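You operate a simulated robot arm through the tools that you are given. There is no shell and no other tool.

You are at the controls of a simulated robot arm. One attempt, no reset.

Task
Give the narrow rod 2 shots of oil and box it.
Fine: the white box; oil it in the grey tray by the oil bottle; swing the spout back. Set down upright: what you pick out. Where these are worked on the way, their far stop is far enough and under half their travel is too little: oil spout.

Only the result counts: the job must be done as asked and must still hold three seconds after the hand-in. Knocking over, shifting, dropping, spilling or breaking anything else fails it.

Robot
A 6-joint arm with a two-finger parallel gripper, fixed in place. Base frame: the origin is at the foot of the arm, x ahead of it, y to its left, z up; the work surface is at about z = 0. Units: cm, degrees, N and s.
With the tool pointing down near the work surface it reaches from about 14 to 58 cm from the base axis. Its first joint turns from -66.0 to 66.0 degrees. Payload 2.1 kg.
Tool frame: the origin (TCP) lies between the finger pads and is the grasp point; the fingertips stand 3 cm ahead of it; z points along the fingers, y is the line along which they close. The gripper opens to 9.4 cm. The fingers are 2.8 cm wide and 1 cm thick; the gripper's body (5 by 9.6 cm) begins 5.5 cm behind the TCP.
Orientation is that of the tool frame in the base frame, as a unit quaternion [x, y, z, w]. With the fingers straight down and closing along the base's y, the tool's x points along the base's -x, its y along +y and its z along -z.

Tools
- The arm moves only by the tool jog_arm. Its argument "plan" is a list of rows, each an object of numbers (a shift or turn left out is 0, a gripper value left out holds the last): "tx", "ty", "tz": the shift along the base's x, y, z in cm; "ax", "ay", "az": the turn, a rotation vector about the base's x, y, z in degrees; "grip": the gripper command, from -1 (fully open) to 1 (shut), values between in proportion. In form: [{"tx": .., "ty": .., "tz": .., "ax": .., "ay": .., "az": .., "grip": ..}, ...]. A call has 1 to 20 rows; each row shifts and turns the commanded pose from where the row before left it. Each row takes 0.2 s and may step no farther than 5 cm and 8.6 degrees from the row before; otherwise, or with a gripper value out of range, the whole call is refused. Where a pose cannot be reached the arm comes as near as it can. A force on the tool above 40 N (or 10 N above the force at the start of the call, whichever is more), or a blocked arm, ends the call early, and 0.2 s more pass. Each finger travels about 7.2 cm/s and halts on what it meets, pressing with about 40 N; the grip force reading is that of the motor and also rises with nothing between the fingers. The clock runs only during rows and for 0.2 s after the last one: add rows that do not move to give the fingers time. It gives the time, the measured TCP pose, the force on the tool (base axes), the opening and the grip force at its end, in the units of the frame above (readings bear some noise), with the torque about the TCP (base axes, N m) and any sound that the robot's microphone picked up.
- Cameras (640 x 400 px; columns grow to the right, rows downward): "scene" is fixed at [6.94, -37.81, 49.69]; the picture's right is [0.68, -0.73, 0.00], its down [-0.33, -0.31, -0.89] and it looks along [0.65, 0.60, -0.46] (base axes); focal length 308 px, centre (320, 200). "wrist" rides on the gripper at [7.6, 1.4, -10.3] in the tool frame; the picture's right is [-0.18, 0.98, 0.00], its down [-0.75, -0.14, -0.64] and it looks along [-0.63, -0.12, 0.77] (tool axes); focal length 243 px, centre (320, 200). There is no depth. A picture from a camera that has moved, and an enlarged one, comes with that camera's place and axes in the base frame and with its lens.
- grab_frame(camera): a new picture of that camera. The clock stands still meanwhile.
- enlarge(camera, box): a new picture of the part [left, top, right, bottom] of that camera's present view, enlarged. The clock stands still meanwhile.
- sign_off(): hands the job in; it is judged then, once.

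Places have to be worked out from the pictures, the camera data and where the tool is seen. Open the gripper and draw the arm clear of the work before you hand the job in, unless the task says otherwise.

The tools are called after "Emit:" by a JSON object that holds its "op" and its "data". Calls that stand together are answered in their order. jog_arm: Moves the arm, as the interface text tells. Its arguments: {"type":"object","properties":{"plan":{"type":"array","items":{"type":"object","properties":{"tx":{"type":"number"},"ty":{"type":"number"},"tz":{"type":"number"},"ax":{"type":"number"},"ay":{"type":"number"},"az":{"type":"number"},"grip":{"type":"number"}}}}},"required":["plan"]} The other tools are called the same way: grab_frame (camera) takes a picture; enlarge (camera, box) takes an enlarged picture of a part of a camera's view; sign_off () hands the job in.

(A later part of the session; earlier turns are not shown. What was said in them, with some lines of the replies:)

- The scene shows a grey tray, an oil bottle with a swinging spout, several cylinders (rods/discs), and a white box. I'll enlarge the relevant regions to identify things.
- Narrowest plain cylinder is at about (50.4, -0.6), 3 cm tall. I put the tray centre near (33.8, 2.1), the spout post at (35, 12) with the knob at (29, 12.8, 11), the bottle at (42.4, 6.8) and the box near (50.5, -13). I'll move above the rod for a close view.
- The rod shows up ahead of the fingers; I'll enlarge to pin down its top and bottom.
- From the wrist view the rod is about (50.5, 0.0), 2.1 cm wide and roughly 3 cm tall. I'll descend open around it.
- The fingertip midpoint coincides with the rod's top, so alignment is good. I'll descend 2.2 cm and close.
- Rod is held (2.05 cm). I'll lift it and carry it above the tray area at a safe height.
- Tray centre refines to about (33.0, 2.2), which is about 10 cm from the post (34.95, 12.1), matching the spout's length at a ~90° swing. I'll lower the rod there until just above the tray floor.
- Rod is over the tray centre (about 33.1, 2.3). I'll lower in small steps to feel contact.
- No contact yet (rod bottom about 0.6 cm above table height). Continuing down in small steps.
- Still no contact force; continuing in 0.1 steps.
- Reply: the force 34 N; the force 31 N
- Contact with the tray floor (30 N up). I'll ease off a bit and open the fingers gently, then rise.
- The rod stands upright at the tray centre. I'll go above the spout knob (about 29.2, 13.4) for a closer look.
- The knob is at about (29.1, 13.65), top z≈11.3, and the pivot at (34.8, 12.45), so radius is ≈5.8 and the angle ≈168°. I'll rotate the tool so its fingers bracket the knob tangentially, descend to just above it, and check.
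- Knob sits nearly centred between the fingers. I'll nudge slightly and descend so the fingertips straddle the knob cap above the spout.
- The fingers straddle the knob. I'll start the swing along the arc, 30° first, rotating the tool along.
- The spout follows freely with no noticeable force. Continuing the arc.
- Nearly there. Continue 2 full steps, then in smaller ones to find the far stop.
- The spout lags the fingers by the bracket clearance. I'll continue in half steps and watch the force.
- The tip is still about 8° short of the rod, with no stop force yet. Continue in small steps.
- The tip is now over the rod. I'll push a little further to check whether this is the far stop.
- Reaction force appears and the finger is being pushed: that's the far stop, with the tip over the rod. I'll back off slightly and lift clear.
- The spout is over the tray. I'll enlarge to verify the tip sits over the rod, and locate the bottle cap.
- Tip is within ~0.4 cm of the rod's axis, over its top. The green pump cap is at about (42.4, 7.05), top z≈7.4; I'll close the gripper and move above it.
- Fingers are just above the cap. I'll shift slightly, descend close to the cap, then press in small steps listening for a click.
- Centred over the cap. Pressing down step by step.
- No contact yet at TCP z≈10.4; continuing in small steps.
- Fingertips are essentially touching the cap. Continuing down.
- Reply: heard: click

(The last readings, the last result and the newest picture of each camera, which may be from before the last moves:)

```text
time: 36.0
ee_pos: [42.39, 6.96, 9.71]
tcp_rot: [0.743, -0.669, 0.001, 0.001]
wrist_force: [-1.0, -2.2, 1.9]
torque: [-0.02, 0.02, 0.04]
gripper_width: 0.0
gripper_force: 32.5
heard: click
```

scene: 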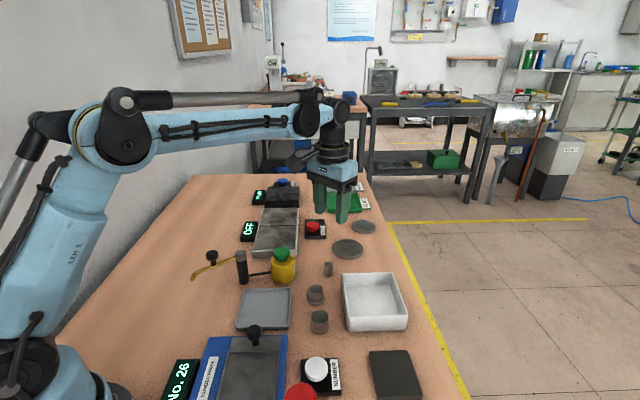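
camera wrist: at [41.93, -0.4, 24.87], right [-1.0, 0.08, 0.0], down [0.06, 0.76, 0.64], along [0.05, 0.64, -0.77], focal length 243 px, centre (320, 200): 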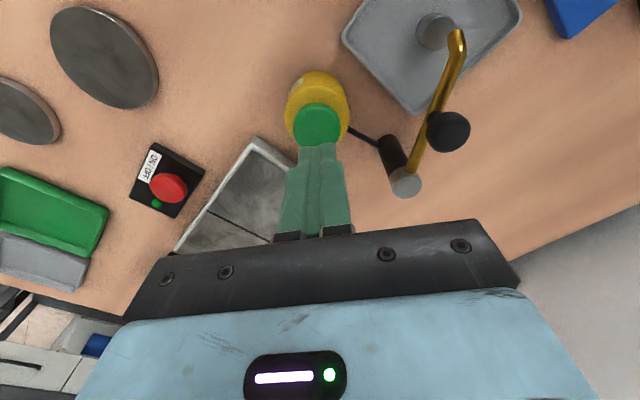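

A click was heard at a shallow depth. Let me look for oil on the rod before doing anything else.

Emit:
{"op": "enlarge", "data": {"camera": "scene", "box": [230, 235, 310, 315]}}

Emit:
{"op": "enlarge", "data": {"camera": "wrist", "box": [280, 0, 540, 200]}}

```text
5.00 times, centred on (270, 275) of scene
camera zoom: at [6.94, -37.81, 49.69], right [0.68, -0.73, 0.0], down [-0.33, -0.31, -0.89], along [0.65, 0.6, -0.46], focal length 1541 px, centre (570, -175)
```

zoom: 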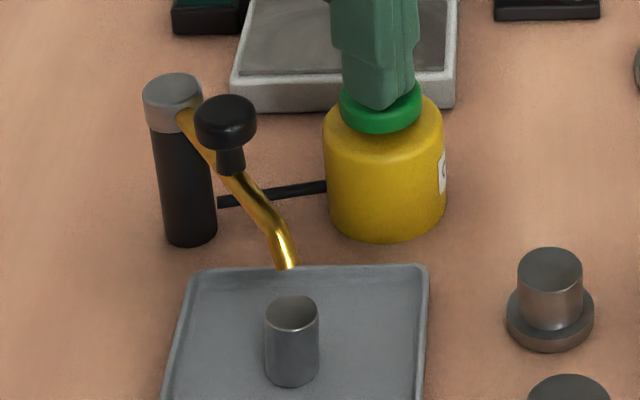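

```text
2.00 times, centred on (410, 100) of wrist
camera zoom: at [41.82, -0.57, 19.9], right [-1.0, 0.08, 0.0], down [0.06, 0.76, 0.64], along [0.05, 0.64, -0.77], focal length 485 px, centre (140, 400)
```

zoom: 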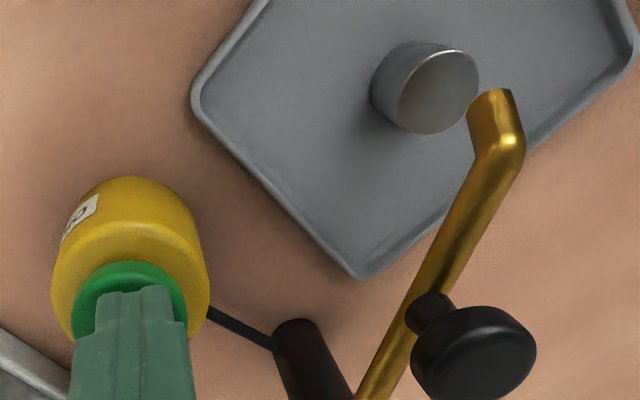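

The rod's surface looks glossier now, which suggests shot one landed. I'll release fully and check that nothing else sounds.

Emit:
{"op": "jog_arm", "data": {"plan": [{"tz": 0.3}, {"tz": 0.4}, {"tz": 0.5}, {}, {}]}}

Emit:
{"op": "enlarge", "data": {"camera": "scene", "box": [230, 235, 310, 315]}}

Emit:
{"op": "enlarge", "data": {"camera": "wrist", "box": [280, 0, 540, 200]}}

```text
time: 37.2
ee_pos: [42.42, 6.99, 11.0]
tcp_rot: [0.743, -0.669, -0.001, 0.0]
wrist_force: [0.1, -0.3, 0.0]
torque: [0.0, -0.01, 0.03]
gripper_width: 0.0
gripper_force: 32.9
```

```text
5.00 times, centred on (270, 275) of scene
camera zoom: at [6.94, -37.81, 49.69], right [0.68, -0.73, 0.0], down [-0.33, -0.31, -0.89], along [0.65, 0.6, -0.46], focal length 1541 px, centre (570, -175)
```

zoom: 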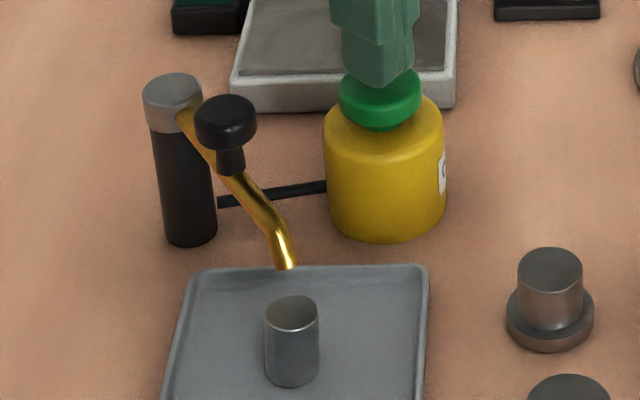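

```text
2.00 times, centred on (410, 100) of wrist
camera zoom: at [41.86, -0.61, 21.11], right [-1.0, 0.08, 0.0], down [0.06, 0.76, 0.64], along [0.05, 0.64, -0.77], focal length 485 px, centre (140, 400)
```

zoom: 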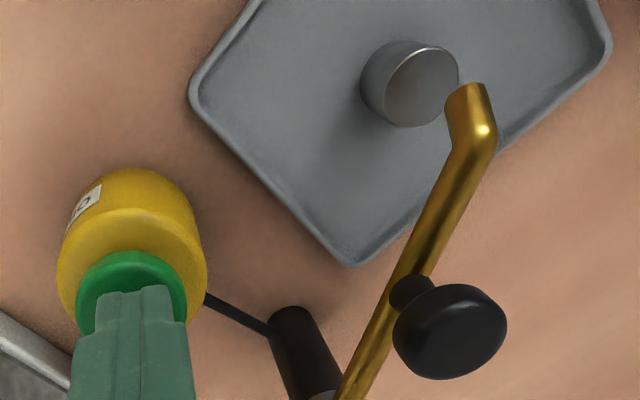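

The cap sprang back with no further sound, and the rod is visibly glossier. Now the second press.

Emit:
{"op": "jog_arm", "data": {"plan": [{"tz": -0.5}, {"tz": -0.4}, {"tz": -0.15}, {}]}}

Emit:
{"op": "jog_arm", "data": {"plan": [{"tz": -0.15}, {}]}}

```text
time: 38.2
ee_pos: [42.36, 6.94, 9.91]
tcp_rot: [0.743, -0.669, 0.0, 0.0]
wrist_force: [-0.3, 0.5, 1.4]
torque: [0.07, -0.01, 0.03]
gripper_width: 0.0
gripper_force: 32.8
```

```text
time: 38.8
ee_pos: [42.43, 6.94, 9.68]
tcp_rot: [0.743, -0.669, 0.001, 0.0]
wrist_force: [-0.2, 0.2, 2.6]
torque: [0.0, 0.01, 0.03]
gripper_width: 0.0
gripper_force: 33.2
heard: click
```

Second click heard. I'll release, rise clear, and inspect.

Emit:
{"op": "jog_arm", "data": {"plan": [{"tz": 0.3}, {"tz": 0.5}, {"tz": 1}, {"tz": 3}, {"tz": 4}, {"tz": 2}, {}]}}

Emit:
{"op": "enlarge", "data": {"camera": "scene", "box": [230, 235, 310, 315]}}

Emit:
{"op": "grab_frame", "data": {"camera": "wrist"}}

```text
time: 40.4
ee_pos: [42.48, 7.07, 20.61]
tcp_rot: [0.743, -0.669, 0.0, 0.0]
wrist_force: [0.3, -0.3, 0.1]
torque: [0.0, 0.01, 0.0]
gripper_width: 0.0
gripper_force: 33.3
```

```text
5.00 times, centred on (270, 275) of scene
camera zoom: at [6.94, -37.81, 49.69], right [0.68, -0.73, 0.0], down [-0.33, -0.31, -0.89], along [0.65, 0.6, -0.46], focal length 1541 px, centre (570, -175)
```

zoom: 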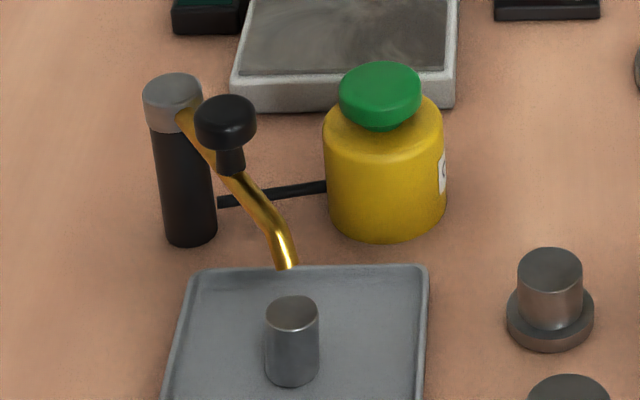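

```text
taken
camera wrist: at [41.84, -0.58, 30.83], right [-1.0, 0.08, 0.0], down [0.06, 0.76, 0.64], along [0.05, 0.64, -0.77], focal length 243 px, centre (320, 200)
```

wrist: 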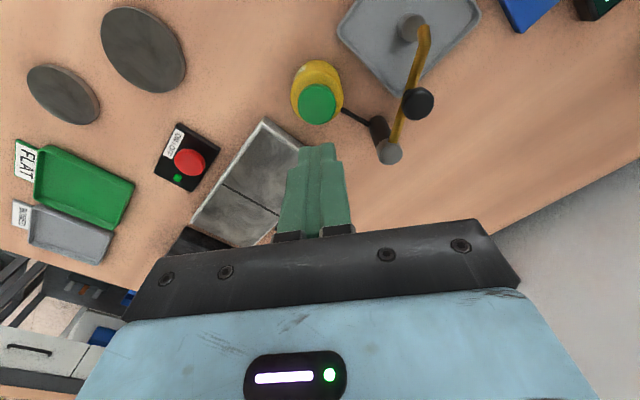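

Two shots done and nothing spilled. Now back over the knob (about 34.35, 6.7) with the gripper opening to bracket it.

Emit:
{"op": "jog_arm", "data": {"plan": [{"tx": -2.7, "ty": -0.1, "grip": 0.15}, {"tx": -2.7, "ty": -0.1}, {"tx": -2.65, "ty": 0}, {"tz": -2}, {"tz": -2.3}, {}]}}

Emit:
{"op": "grab_frame", "data": {"camera": "wrist"}}

Emit:
{"op": "enlarge", "data": {"camera": "scene", "box": [180, 220, 340, 320]}}

```text
time: 41.8
ee_pos: [34.36, 6.83, 16.21]
tcp_rot: [0.743, -0.669, 0.0, 0.001]
wrist_force: [-0.6, -0.3, -0.1]
torque: [0.03, -0.01, -0.01]
gripper_width: 3.99
gripper_force: 0.1
```

```text
taken
camera wrist: at [33.75, -0.77, 26.36], right [-1.0, 0.08, 0.0], down [0.06, 0.76, 0.64], along [0.05, 0.64, -0.77], focal length 243 px, centre (320, 200)
```

wrist: 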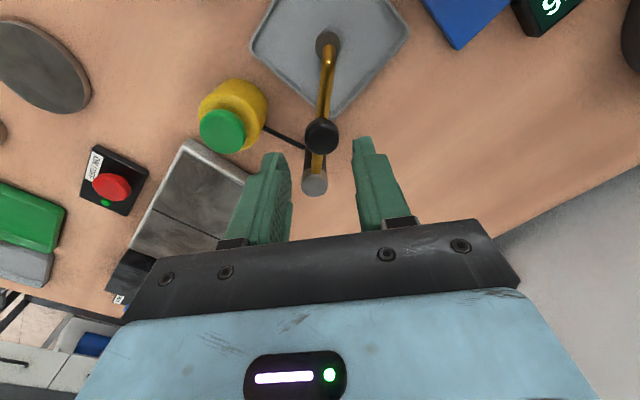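

```text
4.00 times, centred on (260, 270) of scene
camera zoom: at [6.94, -37.81, 49.69], right [0.68, -0.73, 0.0], down [-0.33, -0.31, -0.89], along [0.65, 0.6, -0.46], focal length 1233 px, centre (560, -80)
```

zoom: 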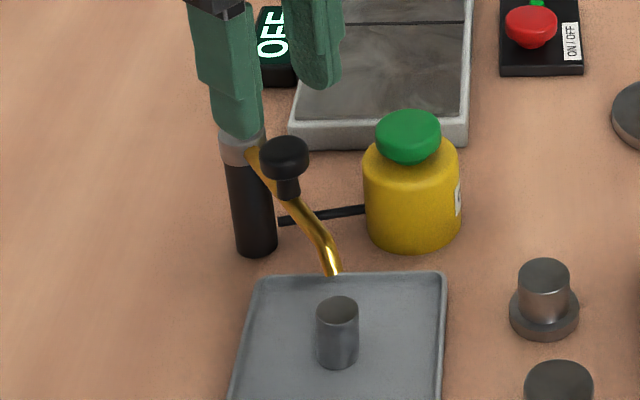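

Knob centred. Descend around it and swing back along the arc.

Emit:
{"op": "jog_arm", "data": {"plan": [{"tz": -2}, {"tz": -2}, {}, {"tx": -0.754, "ty": 0.096, "az": -7.5}, {"tx": -0.735, "ty": 0.193, "az": -7.5}, {"tx": -0.703, "ty": 0.288, "az": -7.5}, {"tx": -0.66, "ty": 0.377, "az": -7.5}, {"tx": -0.605, "ty": 0.46, "az": -7.5}, {"tx": -0.54, "ty": 0.535, "az": -7.5}, {}]}}

Emit:
{"op": "grab_frame", "data": {"camera": "wrist"}}

Emit:
{"op": "enlarge", "data": {"camera": "scene", "box": [180, 220, 340, 320]}}

```text
time: 44.0
ee_pos: [30.31, 8.8, 12.23]
tcp_rot: [-0.429, 0.903, 0.001, -0.001]
wrist_force: [-0.4, 0.0, 0.6]
torque: [0.05, 0.01, 0.04]
gripper_width: 4.0
gripper_force: 0.1
```

```text
taken
camera wrist: at [24.46, 3.8, 22.37], right [-0.65, 0.76, 0.0], down [0.58, 0.5, 0.64], along [0.49, 0.42, -0.77], focal length 243 px, centre (320, 200)
```

wrist: 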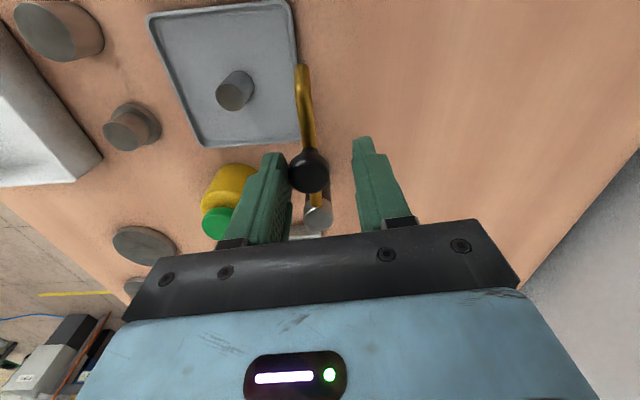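

```text
4.00 times, centred on (260, 270) of scene
camera zoom: at [6.94, -37.81, 49.69], right [0.68, -0.73, 0.0], down [-0.33, -0.31, -0.89], along [0.65, 0.6, -0.46], focal length 1233 px, centre (560, -80)
```

zoom: 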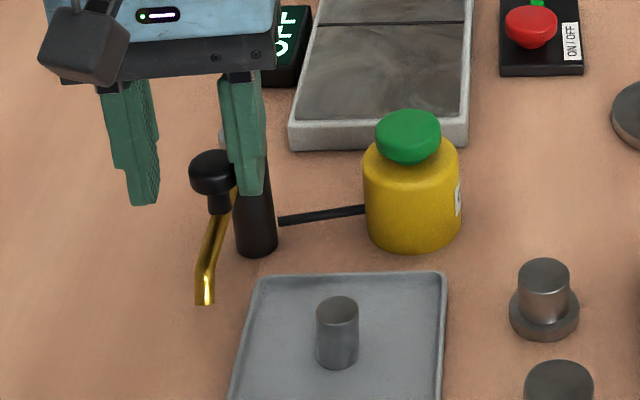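

The spout follows back. Continuing the return arc.

Emit:
{"op": "jog_arm", "data": {"plan": [{"tx": -0.464, "ty": 0.601, "az": -7.5}, {"tx": -0.383, "ty": 0.657, "az": -7.5}, {"tx": -0.294, "ty": 0.7, "az": -7.5}, {"tx": -0.2, "ty": 0.733, "az": -7.5}, {"tx": -0.103, "ty": 0.753, "az": -7.5}, {"tx": -0.003, "ty": 0.76, "az": -7.5}, {}]}}

Emit:
{"op": "enlarge", "data": {"camera": "scene", "box": [160, 200, 320, 300]}}

Emit:
{"op": "grab_frame", "data": {"camera": "wrist"}}

```text
time: 45.6
ee_pos: [28.83, 13.03, 12.41]
tcp_rot: [-0.051, 0.999, 0.0, 0.0]
wrist_force: [-0.1, -0.3, -0.1]
torque: [0.0, -0.04, -0.01]
gripper_width: 3.99
gripper_force: 0.1
```

```text
4.00 times, centred on (240, 250) of scene
camera zoom: at [6.95, -37.8, 49.69], right [0.68, -0.73, 0.0], down [-0.33, -0.31, -0.89], along [0.65, 0.6, -0.46], focal length 1233 px, centre (640, 0)
```

zoom: 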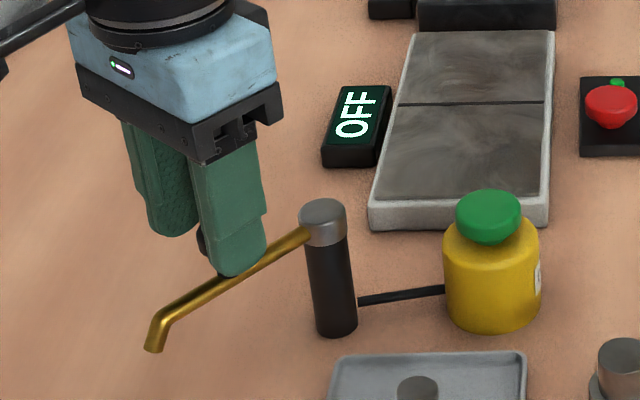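

```text
taken
camera wrist: at [21.23, 13.75, 22.39], right [0.08, 1.0, 0.0], down [0.76, -0.06, 0.64], along [0.64, -0.05, -0.77], focal length 243 px, centre (320, 200)
```

wrist: 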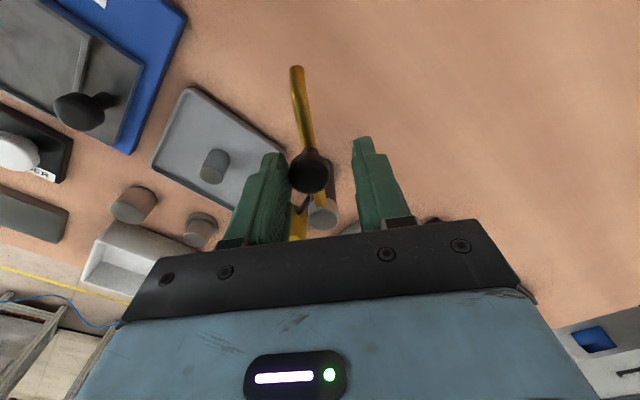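

The tip is still ~12° from its rest position (tip was at (129, 320) in this view, now (153, 350)). Continue, slowing near the stop.

Emit:
{"op": "jog_arm", "data": {"plan": [{"tx": 0.048, "ty": 0.378, "az": -3.75}, {"tx": 0.048, "ty": 0.378, "az": -3.75}, {}]}}

Emit:
{"op": "enlarge", "data": {"camera": "scene", "box": [160, 200, 320, 300]}}

```text
time: 46.4
ee_pos: [29.04, 13.72, 12.11]
tcp_rot: [0.013, 1.0, 0.0, 0.0]
wrist_force: [-0.5, -0.6, -0.9]
torque: [0.0, -0.01, 0.03]
gripper_width: 4.0
gripper_force: 0.0
```

```text
4.00 times, centred on (240, 250) of scene
camera zoom: at [6.95, -37.81, 49.69], right [0.68, -0.73, 0.0], down [-0.33, -0.31, -0.89], along [0.65, 0.6, -0.46], focal length 1233 px, centre (640, 0)
```

zoom: 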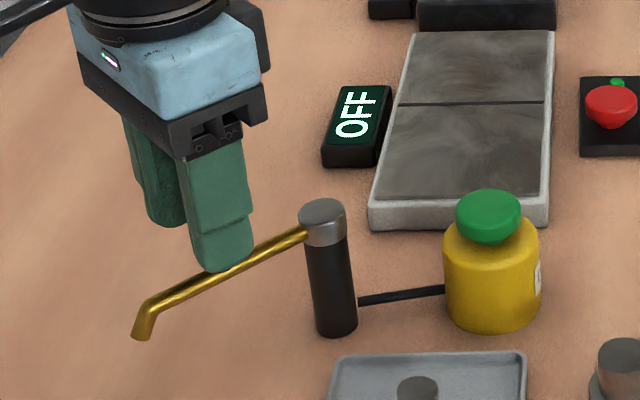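

Another ~6° to go; continuing in small steps.

Emit:
{"op": "jog_arm", "data": {"plan": [{"tx": 0.07, "ty": 0.3, "az": -3}, {"tx": 0.08, "ty": 0.3, "az": -3}, {}]}}

Emit:
{"op": "enlarge", "data": {"camera": "scene", "box": [160, 200, 320, 300]}}

```text
time: 47.2
ee_pos: [29.18, 14.42, 12.11]
tcp_rot: [0.065, 0.998, 0.0, 0.0]
wrist_force: [-0.3, 0.6, 0.8]
torque: [0.01, 0.01, 0.02]
gripper_width: 3.99
gripper_force: 0.1
```

```text
4.00 times, centred on (240, 250) of scene
camera zoom: at [6.95, -37.81, 49.69], right [0.68, -0.73, 0.0], down [-0.33, -0.31, -0.89], along [0.65, 0.6, -0.46], focal length 1233 px, centre (640, 0)
```

zoom: 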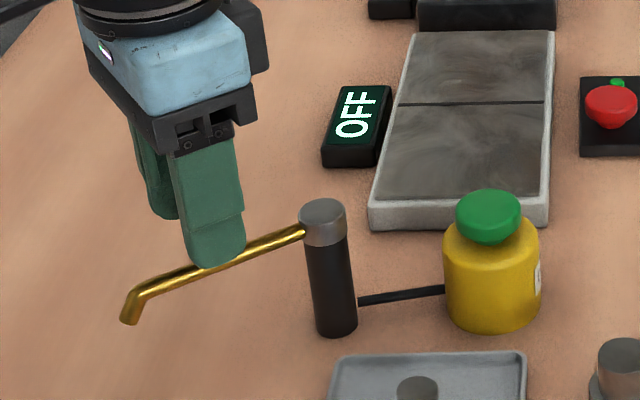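

Tip is back at about its rest position. One tiny nudge to confirm the stop.

Emit:
{"op": "jog_arm", "data": {"plan": [{"tx": 0.04, "ty": 0.15, "az": -1.5}, {}]}}

Emit:
{"op": "enlarge", "data": {"camera": "scene", "box": [160, 200, 320, 300]}}

```text
time: 47.8
ee_pos: [29.21, 14.39, 12.21]
tcp_rot: [0.079, 0.997, 0.0, 0.0]
wrist_force: [0.2, 0.0, 0.6]
torque: [-0.01, 0.0, 0.02]
gripper_width: 4.03
gripper_force: 0.1
```

```text
4.00 times, centred on (240, 250) of scene
camera zoom: at [6.94, -37.81, 49.69], right [0.68, -0.73, 0.0], down [-0.33, -0.31, -0.89], along [0.65, 0.6, -0.46], focal length 1233 px, centre (640, 0)
```

zoom: 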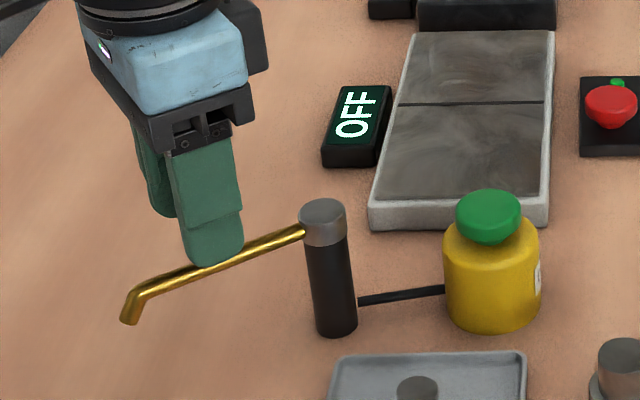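

Tip didn't move further; one more nudge to verify it's against the stop, watching the force.

Emit:
{"op": "jog_arm", "data": {"plan": [{"tx": 0.04, "ty": 0.15, "az": -1.5}, {}]}}

Emit:
{"op": "enlarge", "data": {"camera": "scene", "box": [160, 200, 320, 300]}}

```text
time: 48.4
ee_pos: [29.3, 14.62, 12.26]
tcp_rot: [0.091, 0.996, 0.0, 0.0]
wrist_force: [0.0, 0.0, 0.1]
torque: [-0.02, -0.02, 0.02]
gripper_width: 3.99
gripper_force: 0.1
```

```text
4.00 times, centred on (240, 250) of scene
camera zoom: at [6.94, -37.81, 49.69], right [0.68, -0.73, 0.0], down [-0.33, -0.31, -0.89], along [0.65, 0.6, -0.46], focal length 1233 px, centre (640, 0)
```

zoom: 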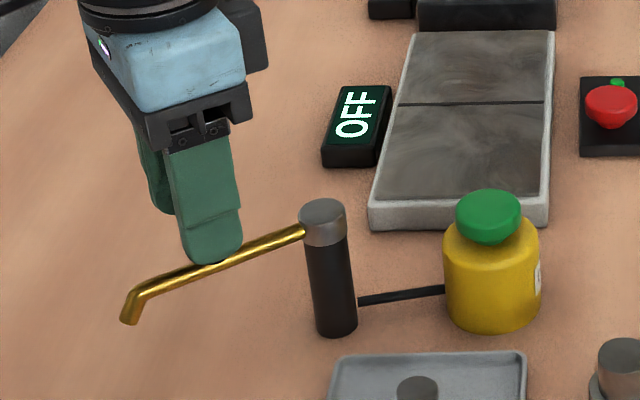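

The spout snapped to its original rest position. I'll lift off the knob, go back above the rod with the original tool orientation, and look.

Emit:
{"op": "jog_arm", "data": {"plan": [{"ty": -0.3}, {"tz": 2}, {"tz": 3}, {"tz": 3}, {"tx": 1, "ty": -3, "az": 5.25}, {"tx": 1, "ty": -3, "az": 5.25}, {"tx": 1, "ty": -3}, {"tx": 0.95, "ty": -3.03}, {"tz": -3}, {}]}}

Emit:
{"op": "grab_frame", "data": {"camera": "wrist"}}

Emit:
{"op": "grab_frame", "data": {"camera": "scene"}}

```text
time: 50.6
ee_pos: [33.36, 2.38, 17.11]
tcp_rot: [0.0, 1.0, 0.0, 0.0]
wrist_force: [0.2, -0.3, -0.6]
torque: [0.01, 0.01, 0.01]
gripper_width: 4.02
gripper_force: 0.1
```

```text
taken
camera wrist: at [25.78, 3.88, 27.35], right [0.18, 0.98, 0.0], down [0.75, -0.14, 0.64], along [0.63, -0.12, -0.77], focal length 243 px, centre (320, 200)
```

wrist: 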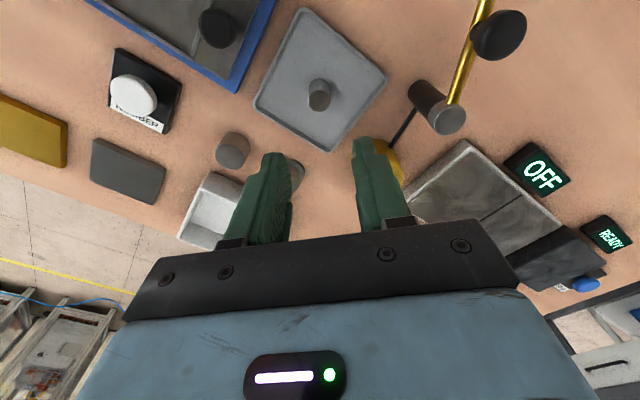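

```text
taken
```

scene: 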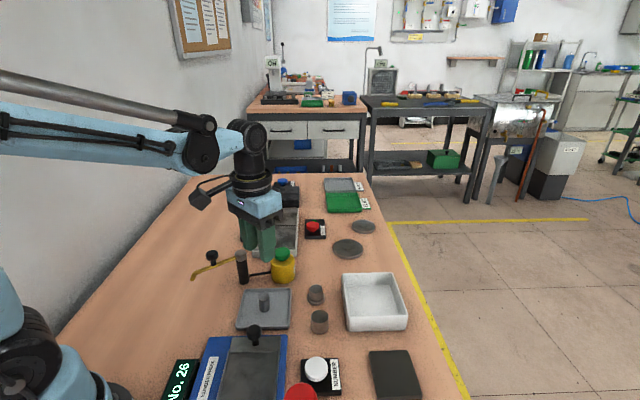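

Rod is aligned under the gripper (column 319). Descend and grasp it.

Emit:
{"op": "jog_arm", "data": {"plan": [{"tz": -3}, {"tz": -3}, {"tz": -3}, {"tz": -2}, {"tz": -1.2}, {"tz": -0.65}, {}, {"grip": 0.4}, {"grip": 1}, {"grip": 1}, {"grip": 1}, {}]}}

Emit:
{"op": "jog_arm", "data": {"plan": [{"tz": 0.5}, {"tz": 1.5}, {"tz": 3}, {"tz": 3}, {"tz": 3}, {}]}}

Emit:
{"op": "grab_frame", "data": {"camera": "wrist"}}

Emit:
{"op": "grab_frame", "data": {"camera": "scene"}}

```text
time: 53.2
ee_pos: [33.24, 2.27, 4.25]
tcp_rot: [0.001, 1.0, 0.001, 0.0]
wrist_force: [-0.4, -0.3, -1.1]
torque: [0.05, 0.01, 0.01]
gripper_width: 2.03
gripper_force: 40.3
```

```text
time: 54.6
ee_pos: [33.1, 2.25, 15.49]
tcp_rot: [0.001, 1.0, 0.0, -0.001]
wrist_force: [-0.1, -0.3, -1.3]
torque: [0.01, 0.0, 0.0]
gripper_width: 2.08
gripper_force: 40.6
```

```text
taken
camera wrist: at [25.54, 3.84, 25.6], right [0.18, 0.98, 0.0], down [0.75, -0.14, 0.64], along [0.63, -0.12, -0.77], focal length 243 px, centre (320, 200)
```

wrist: 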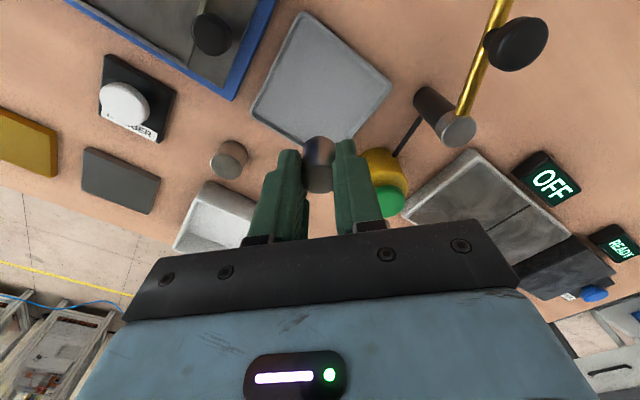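

```text
taken
```

scene: 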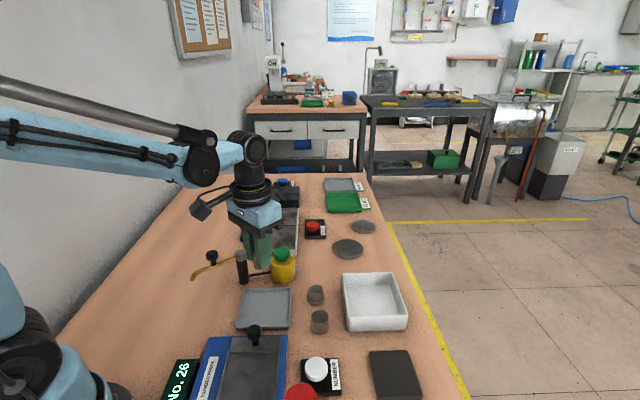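

Rod held. The box centre works out to about (48.6, -13.0) from the wrist view. Moving over it at a safe height.

Emit:
{"op": "jog_arm", "data": {"plan": [{"tx": 2.57, "ty": -2.53}, {"tx": 2.57, "ty": -2.53}, {"tx": 2.57, "ty": -2.53}, {"tx": 2.57, "ty": -2.53}, {"tx": 2.57, "ty": -2.53}, {"tx": 2.52, "ty": -2.53}, {}, {}]}}

Emit:
{"op": "grab_frame", "data": {"camera": "wrist"}}

Emit:
{"op": "grab_frame", "data": {"camera": "scene"}}

```text
time: 56.4
ee_pos: [48.59, -12.83, 15.23]
tcp_rot: [0.0, 1.0, 0.0, 0.0]
wrist_force: [0.8, 0.1, 0.1]
torque: [0.0, -0.02, -0.01]
gripper_width: 2.08
gripper_force: 40.2
```

```text
taken
camera wrist: at [40.97, -11.28, 25.61], right [0.18, 0.98, 0.0], down [0.75, -0.14, 0.64], along [0.63, -0.12, -0.77], focal length 243 px, centre (320, 200)
```

wrist: 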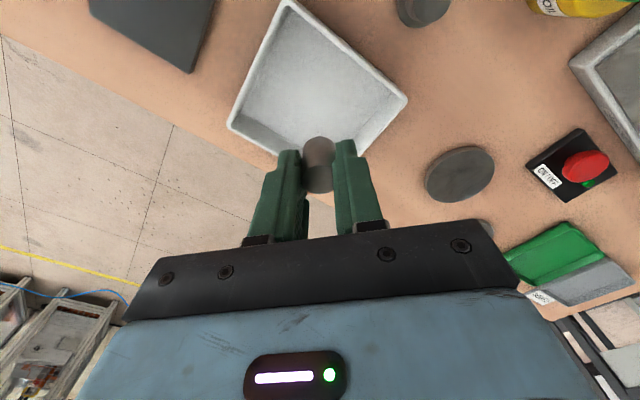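

```text
taken
```

scene: 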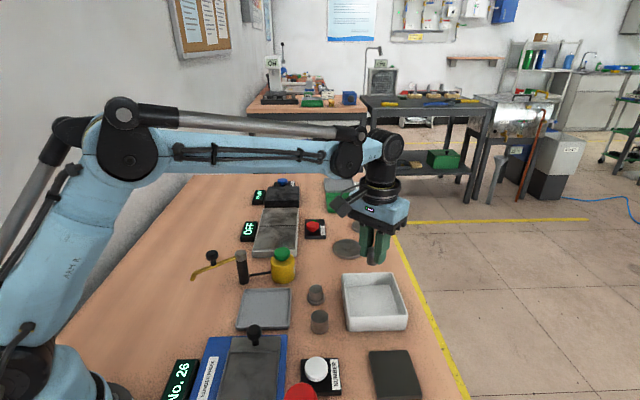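

Centred over the box (its centre computes to about (48.5, -13.2)). I'll descend inside, then step down to feel the floor.

Emit:
{"op": "jog_arm", "data": {"plan": [{"ty": -0.2, "tz": -2}, {"tz": -3}, {"tz": -3}, {"tz": -1.2}, {"tz": -0.8}, {}, {}]}}

Emit:
{"op": "grab_frame", "data": {"camera": "wrist"}}

Emit:
{"op": "enlarge", "data": {"camera": "scene", "box": [310, 230, 430, 340]}}

```text
time: 58.0
ee_pos: [48.34, -13.04, 5.28]
tcp_rot: [0.001, 1.0, 0.0, 0.001]
wrist_force: [0.2, 0.4, -0.7]
torque: [0.02, -0.04, -0.03]
gripper_width: 2.05
gripper_force: 39.6
```

```text
taken
camera wrist: at [40.92, -11.58, 15.55], right [0.18, 0.98, 0.0], down [0.75, -0.14, 0.64], along [0.63, -0.12, -0.77], focal length 243 px, centre (320, 200)
```

wrist: 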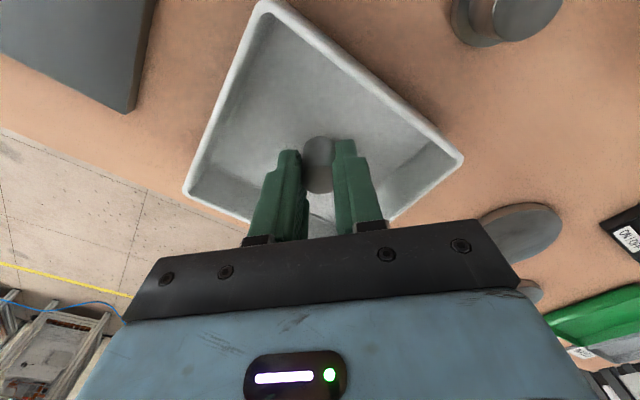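

```text
3.64 times, centred on (370, 285) of scene
camera zoom: at [6.95, -37.81, 49.69], right [0.68, -0.73, 0.0], down [-0.33, -0.31, -0.89], along [0.65, 0.6, -0.46], focal length 1121 px, centre (138, -109)
```

zoom: 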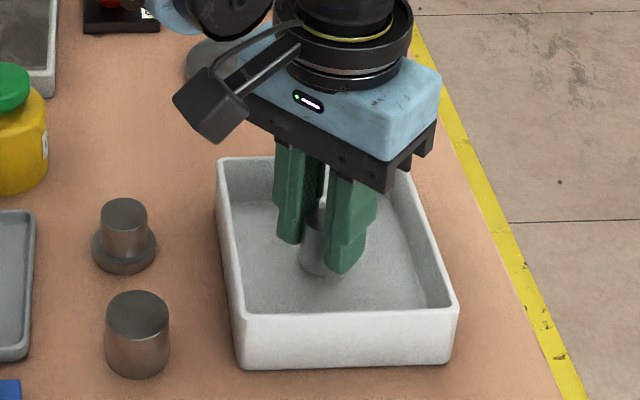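

Well inside the box with clearance to all walls. Stepping down to the floor.

Emit:
{"op": "jog_arm", "data": {"plan": [{"tz": -0.3}, {"tz": -0.2}, {}, {}]}}

Emit:
{"op": "jog_arm", "data": {"plan": [{"tz": -0.1}, {}, {}]}}

Emit:
{"op": "jog_arm", "data": {"plan": [{"tz": -0.1}, {}, {}]}}

```text
time: 59.0
ee_pos: [48.47, -13.18, 4.89]
tcp_rot: [0.001, 1.0, 0.0, 0.0]
wrist_force: [0.3, 0.1, -1.3]
torque: [0.01, 0.02, 0.04]
gripper_width: 2.07
gripper_force: 40.0
```

```text
time: 59.8
ee_pos: [48.53, -13.05, 4.84]
tcp_rot: [-0.001, 1.0, 0.0, 0.0]
wrist_force: [0.0, 0.3, -0.6]
torque: [-0.03, 0.02, -0.01]
gripper_width: 2.07
gripper_force: 39.8
```

```text
time: 60.6
ee_pos: [48.51, -13.14, 4.64]
tcp_rot: [0.0, 1.0, 0.001, 0.0]
wrist_force: [0.2, 0.6, -1.6]
torque: [-0.02, 0.01, 0.01]
gripper_width: 2.04
gripper_force: 39.7
```

Commanded z ≈ 4.49, rod bottom ≈ 0.65 above the table; no contact yet. Continuing.

Emit:
{"op": "jog_arm", "data": {"plan": [{"tz": -0.08}, {}, {}]}}

Emit:
{"op": "jog_arm", "data": {"plan": [{"tz": -0.08}, {}, {}]}}

Emit:
{"op": "jog_arm", "data": {"plan": [{"tz": -0.08}, {}, {}]}}

```text
time: 61.4
ee_pos: [48.6, -13.2, 4.54]
tcp_rot: [0.0, 1.0, 0.0, 0.0]
wrist_force: [0.4, 0.6, -1.2]
torque: [0.01, 0.01, -0.02]
gripper_width: 2.04
gripper_force: 40.2
```

```text
time: 62.2
ee_pos: [48.53, -13.13, 4.5]
tcp_rot: [0.0, 1.0, 0.0, 0.0]
wrist_force: [0.5, -0.1, -0.9]
torque: [-0.03, -0.01, 0.01]
gripper_width: 2.06
gripper_force: 39.4
```

```text
time: 63.0
ee_pos: [48.57, -13.15, 4.47]
tcp_rot: [0.001, 1.0, -0.001, 0.0]
wrist_force: [-0.7, -0.3, -0.9]
torque: [-0.02, -0.01, -0.02]
gripper_width: 2.07
gripper_force: 40.0
```

Emit:
{"op": "jog_arm", "data": {"plan": [{"tz": -0.06}, {}, {}]}}

Emit:
{"op": "jog_arm", "data": {"plan": [{"tz": -0.06}, {}, {}]}}

```text
time: 63.8
ee_pos: [48.64, -13.05, 4.33]
tcp_rot: [0.0, 1.0, 0.0, 0.0]
wrist_force: [-2.4, -2.2, 6.2]
torque: [-0.06, 0.03, -0.03]
gripper_width: 2.07
gripper_force: 39.7
```

```text
time: 64.6
ee_pos: [48.66, -13.1, 4.42]
tcp_rot: [0.0, 1.0, 0.0, -0.001]
wrist_force: [-5.7, -0.8, 15.7]
torque: [-0.07, 0.13, -0.02]
gripper_width: 2.08
gripper_force: 40.1
```

Contact with the box floor (16 N up). Easing off slightly and releasing gently, then rising.

Emit:
{"op": "jog_arm", "data": {"plan": [{"tz": 0.06}, {}, {"grip": 0.45}, {"grip": 0.3}, {"grip": 0.15}, {"grip": 0.1}, {}]}}

Emit:
{"op": "jog_arm", "data": {"plan": [{"tz": 0.5}, {"tz": 1.5}, {"tz": 3}, {"tz": 4}, {"tz": 4}, {}]}}

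Emit:
{"op": "grab_frame", "data": {"camera": "wrist"}}

Emit:
{"op": "enlarge", "data": {"camera": "scene", "box": [310, 230, 430, 340]}}

```text
time: 66.2
ee_pos: [48.62, -13.14, 4.39]
tcp_rot: [0.001, 1.0, 0.001, 0.0]
wrist_force: [-0.1, -0.8, 0.9]
torque: [-0.03, 0.0, 0.01]
gripper_width: 4.24
gripper_force: 0.1
```

```text
time: 67.6
ee_pos: [48.51, -13.2, 17.5]
tcp_rot: [0.001, 1.0, 0.0, 0.0]
wrist_force: [-0.9, 0.1, -0.9]
torque: [-0.01, 0.02, -0.03]
gripper_width: 4.23
gripper_force: 0.0
```

```text
taken
camera wrist: at [41.01, -11.54, 27.64], right [0.18, 0.98, 0.0], down [0.75, -0.14, 0.64], along [0.63, -0.12, -0.77], focal length 243 px, centre (320, 200)
```

wrist: 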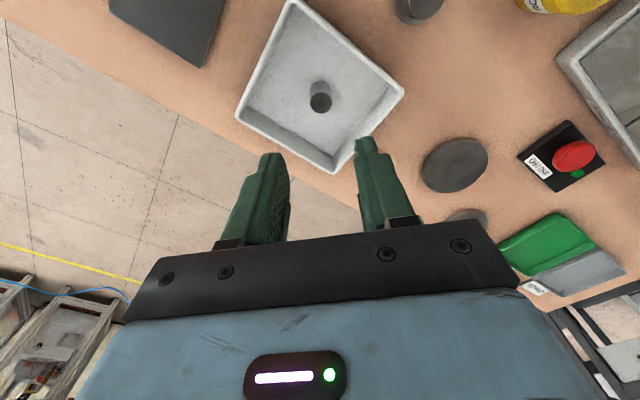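

```text
3.64 times, centred on (370, 285) of scene
camera zoom: at [6.94, -37.81, 49.69], right [0.68, -0.73, 0.0], down [-0.33, -0.31, -0.89], along [0.65, 0.6, -0.46], focal length 1121 px, centre (138, -109)
```

zoom: 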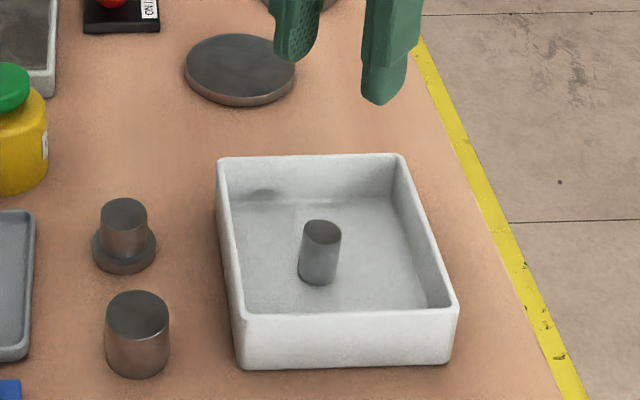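

The rod stands upright in the box. I'll raise the arm clear, open the gripper, and do a last overall check including the spout.

Emit:
{"op": "jog_arm", "data": {"plan": [{"tz": 4, "grip": -1}, {"tx": -2.5, "tz": 4}, {"tx": -3, "tz": 3}, {"tx": -3, "tz": 2}, {"tx": -3}, {}, {}]}}

Emit:
{"op": "grab_frame", "data": {"camera": "scene"}}

Emit:
{"op": "enlarge", "data": {"camera": "scene", "box": [180, 230, 420, 380]}}

```text
time: 69.2
ee_pos: [37.05, -12.97, 30.33]
tcp_rot: [0.0, 1.0, 0.0, 0.001]
wrist_force: [0.8, 0.5, -0.6]
torque: [-0.02, 0.02, 0.01]
gripper_width: 9.4
gripper_force: 0.1
```

```text
taken
```

scene: 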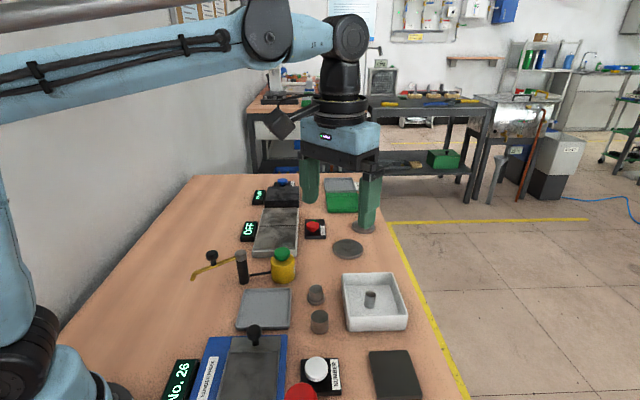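

```text
2.67 times, centred on (300, 305) of scene
camera zoom: at [6.94, -37.81, 49.69], right [0.68, -0.73, 0.0], down [-0.33, -0.31, -0.89], along [0.65, 0.6, -0.46], focal length 822 px, centre (373, -80)
```

zoom: 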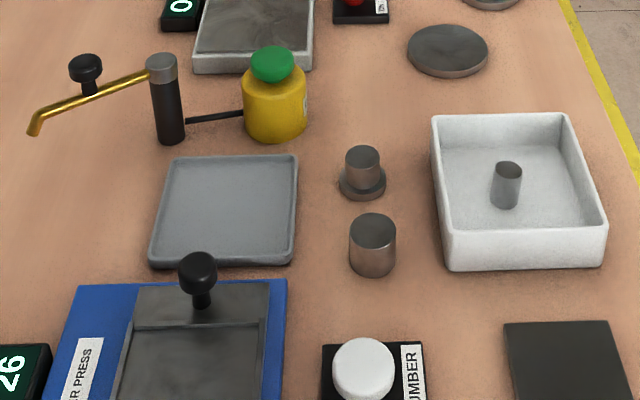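

Everything matches the starting scene: the spout is back at rest, the tray is clean, and nothing else has moved. The oiled rod stands upright in the white box and the arm is clear with the gripper open, so I'm handing in.

Emit:
{"op": "sign_off", "data": {}}

```text
The job is handed in.
```

The narrow rod got its 2 shots of oil and now stands upright in the white box. The job is handed in, but no verdict has come back yet.

- **Oiling:** I stood the rod in the grey tray and swung the spout to its far stop over it. I then pressed the green cap on the oil bottle twice, with a full release in between. The microphone picked up one click per press, and the rod looked glossier after the first. There was no direct reading of the oil itself.
- **Spout:** It is back in the position it started from.
- **Rest of the bench:** In the last picture nothing else had moved or tipped over, and I saw no oil in the tray or on the bench.
- **Arm:** The gripper is open and the arm is clear of the work.
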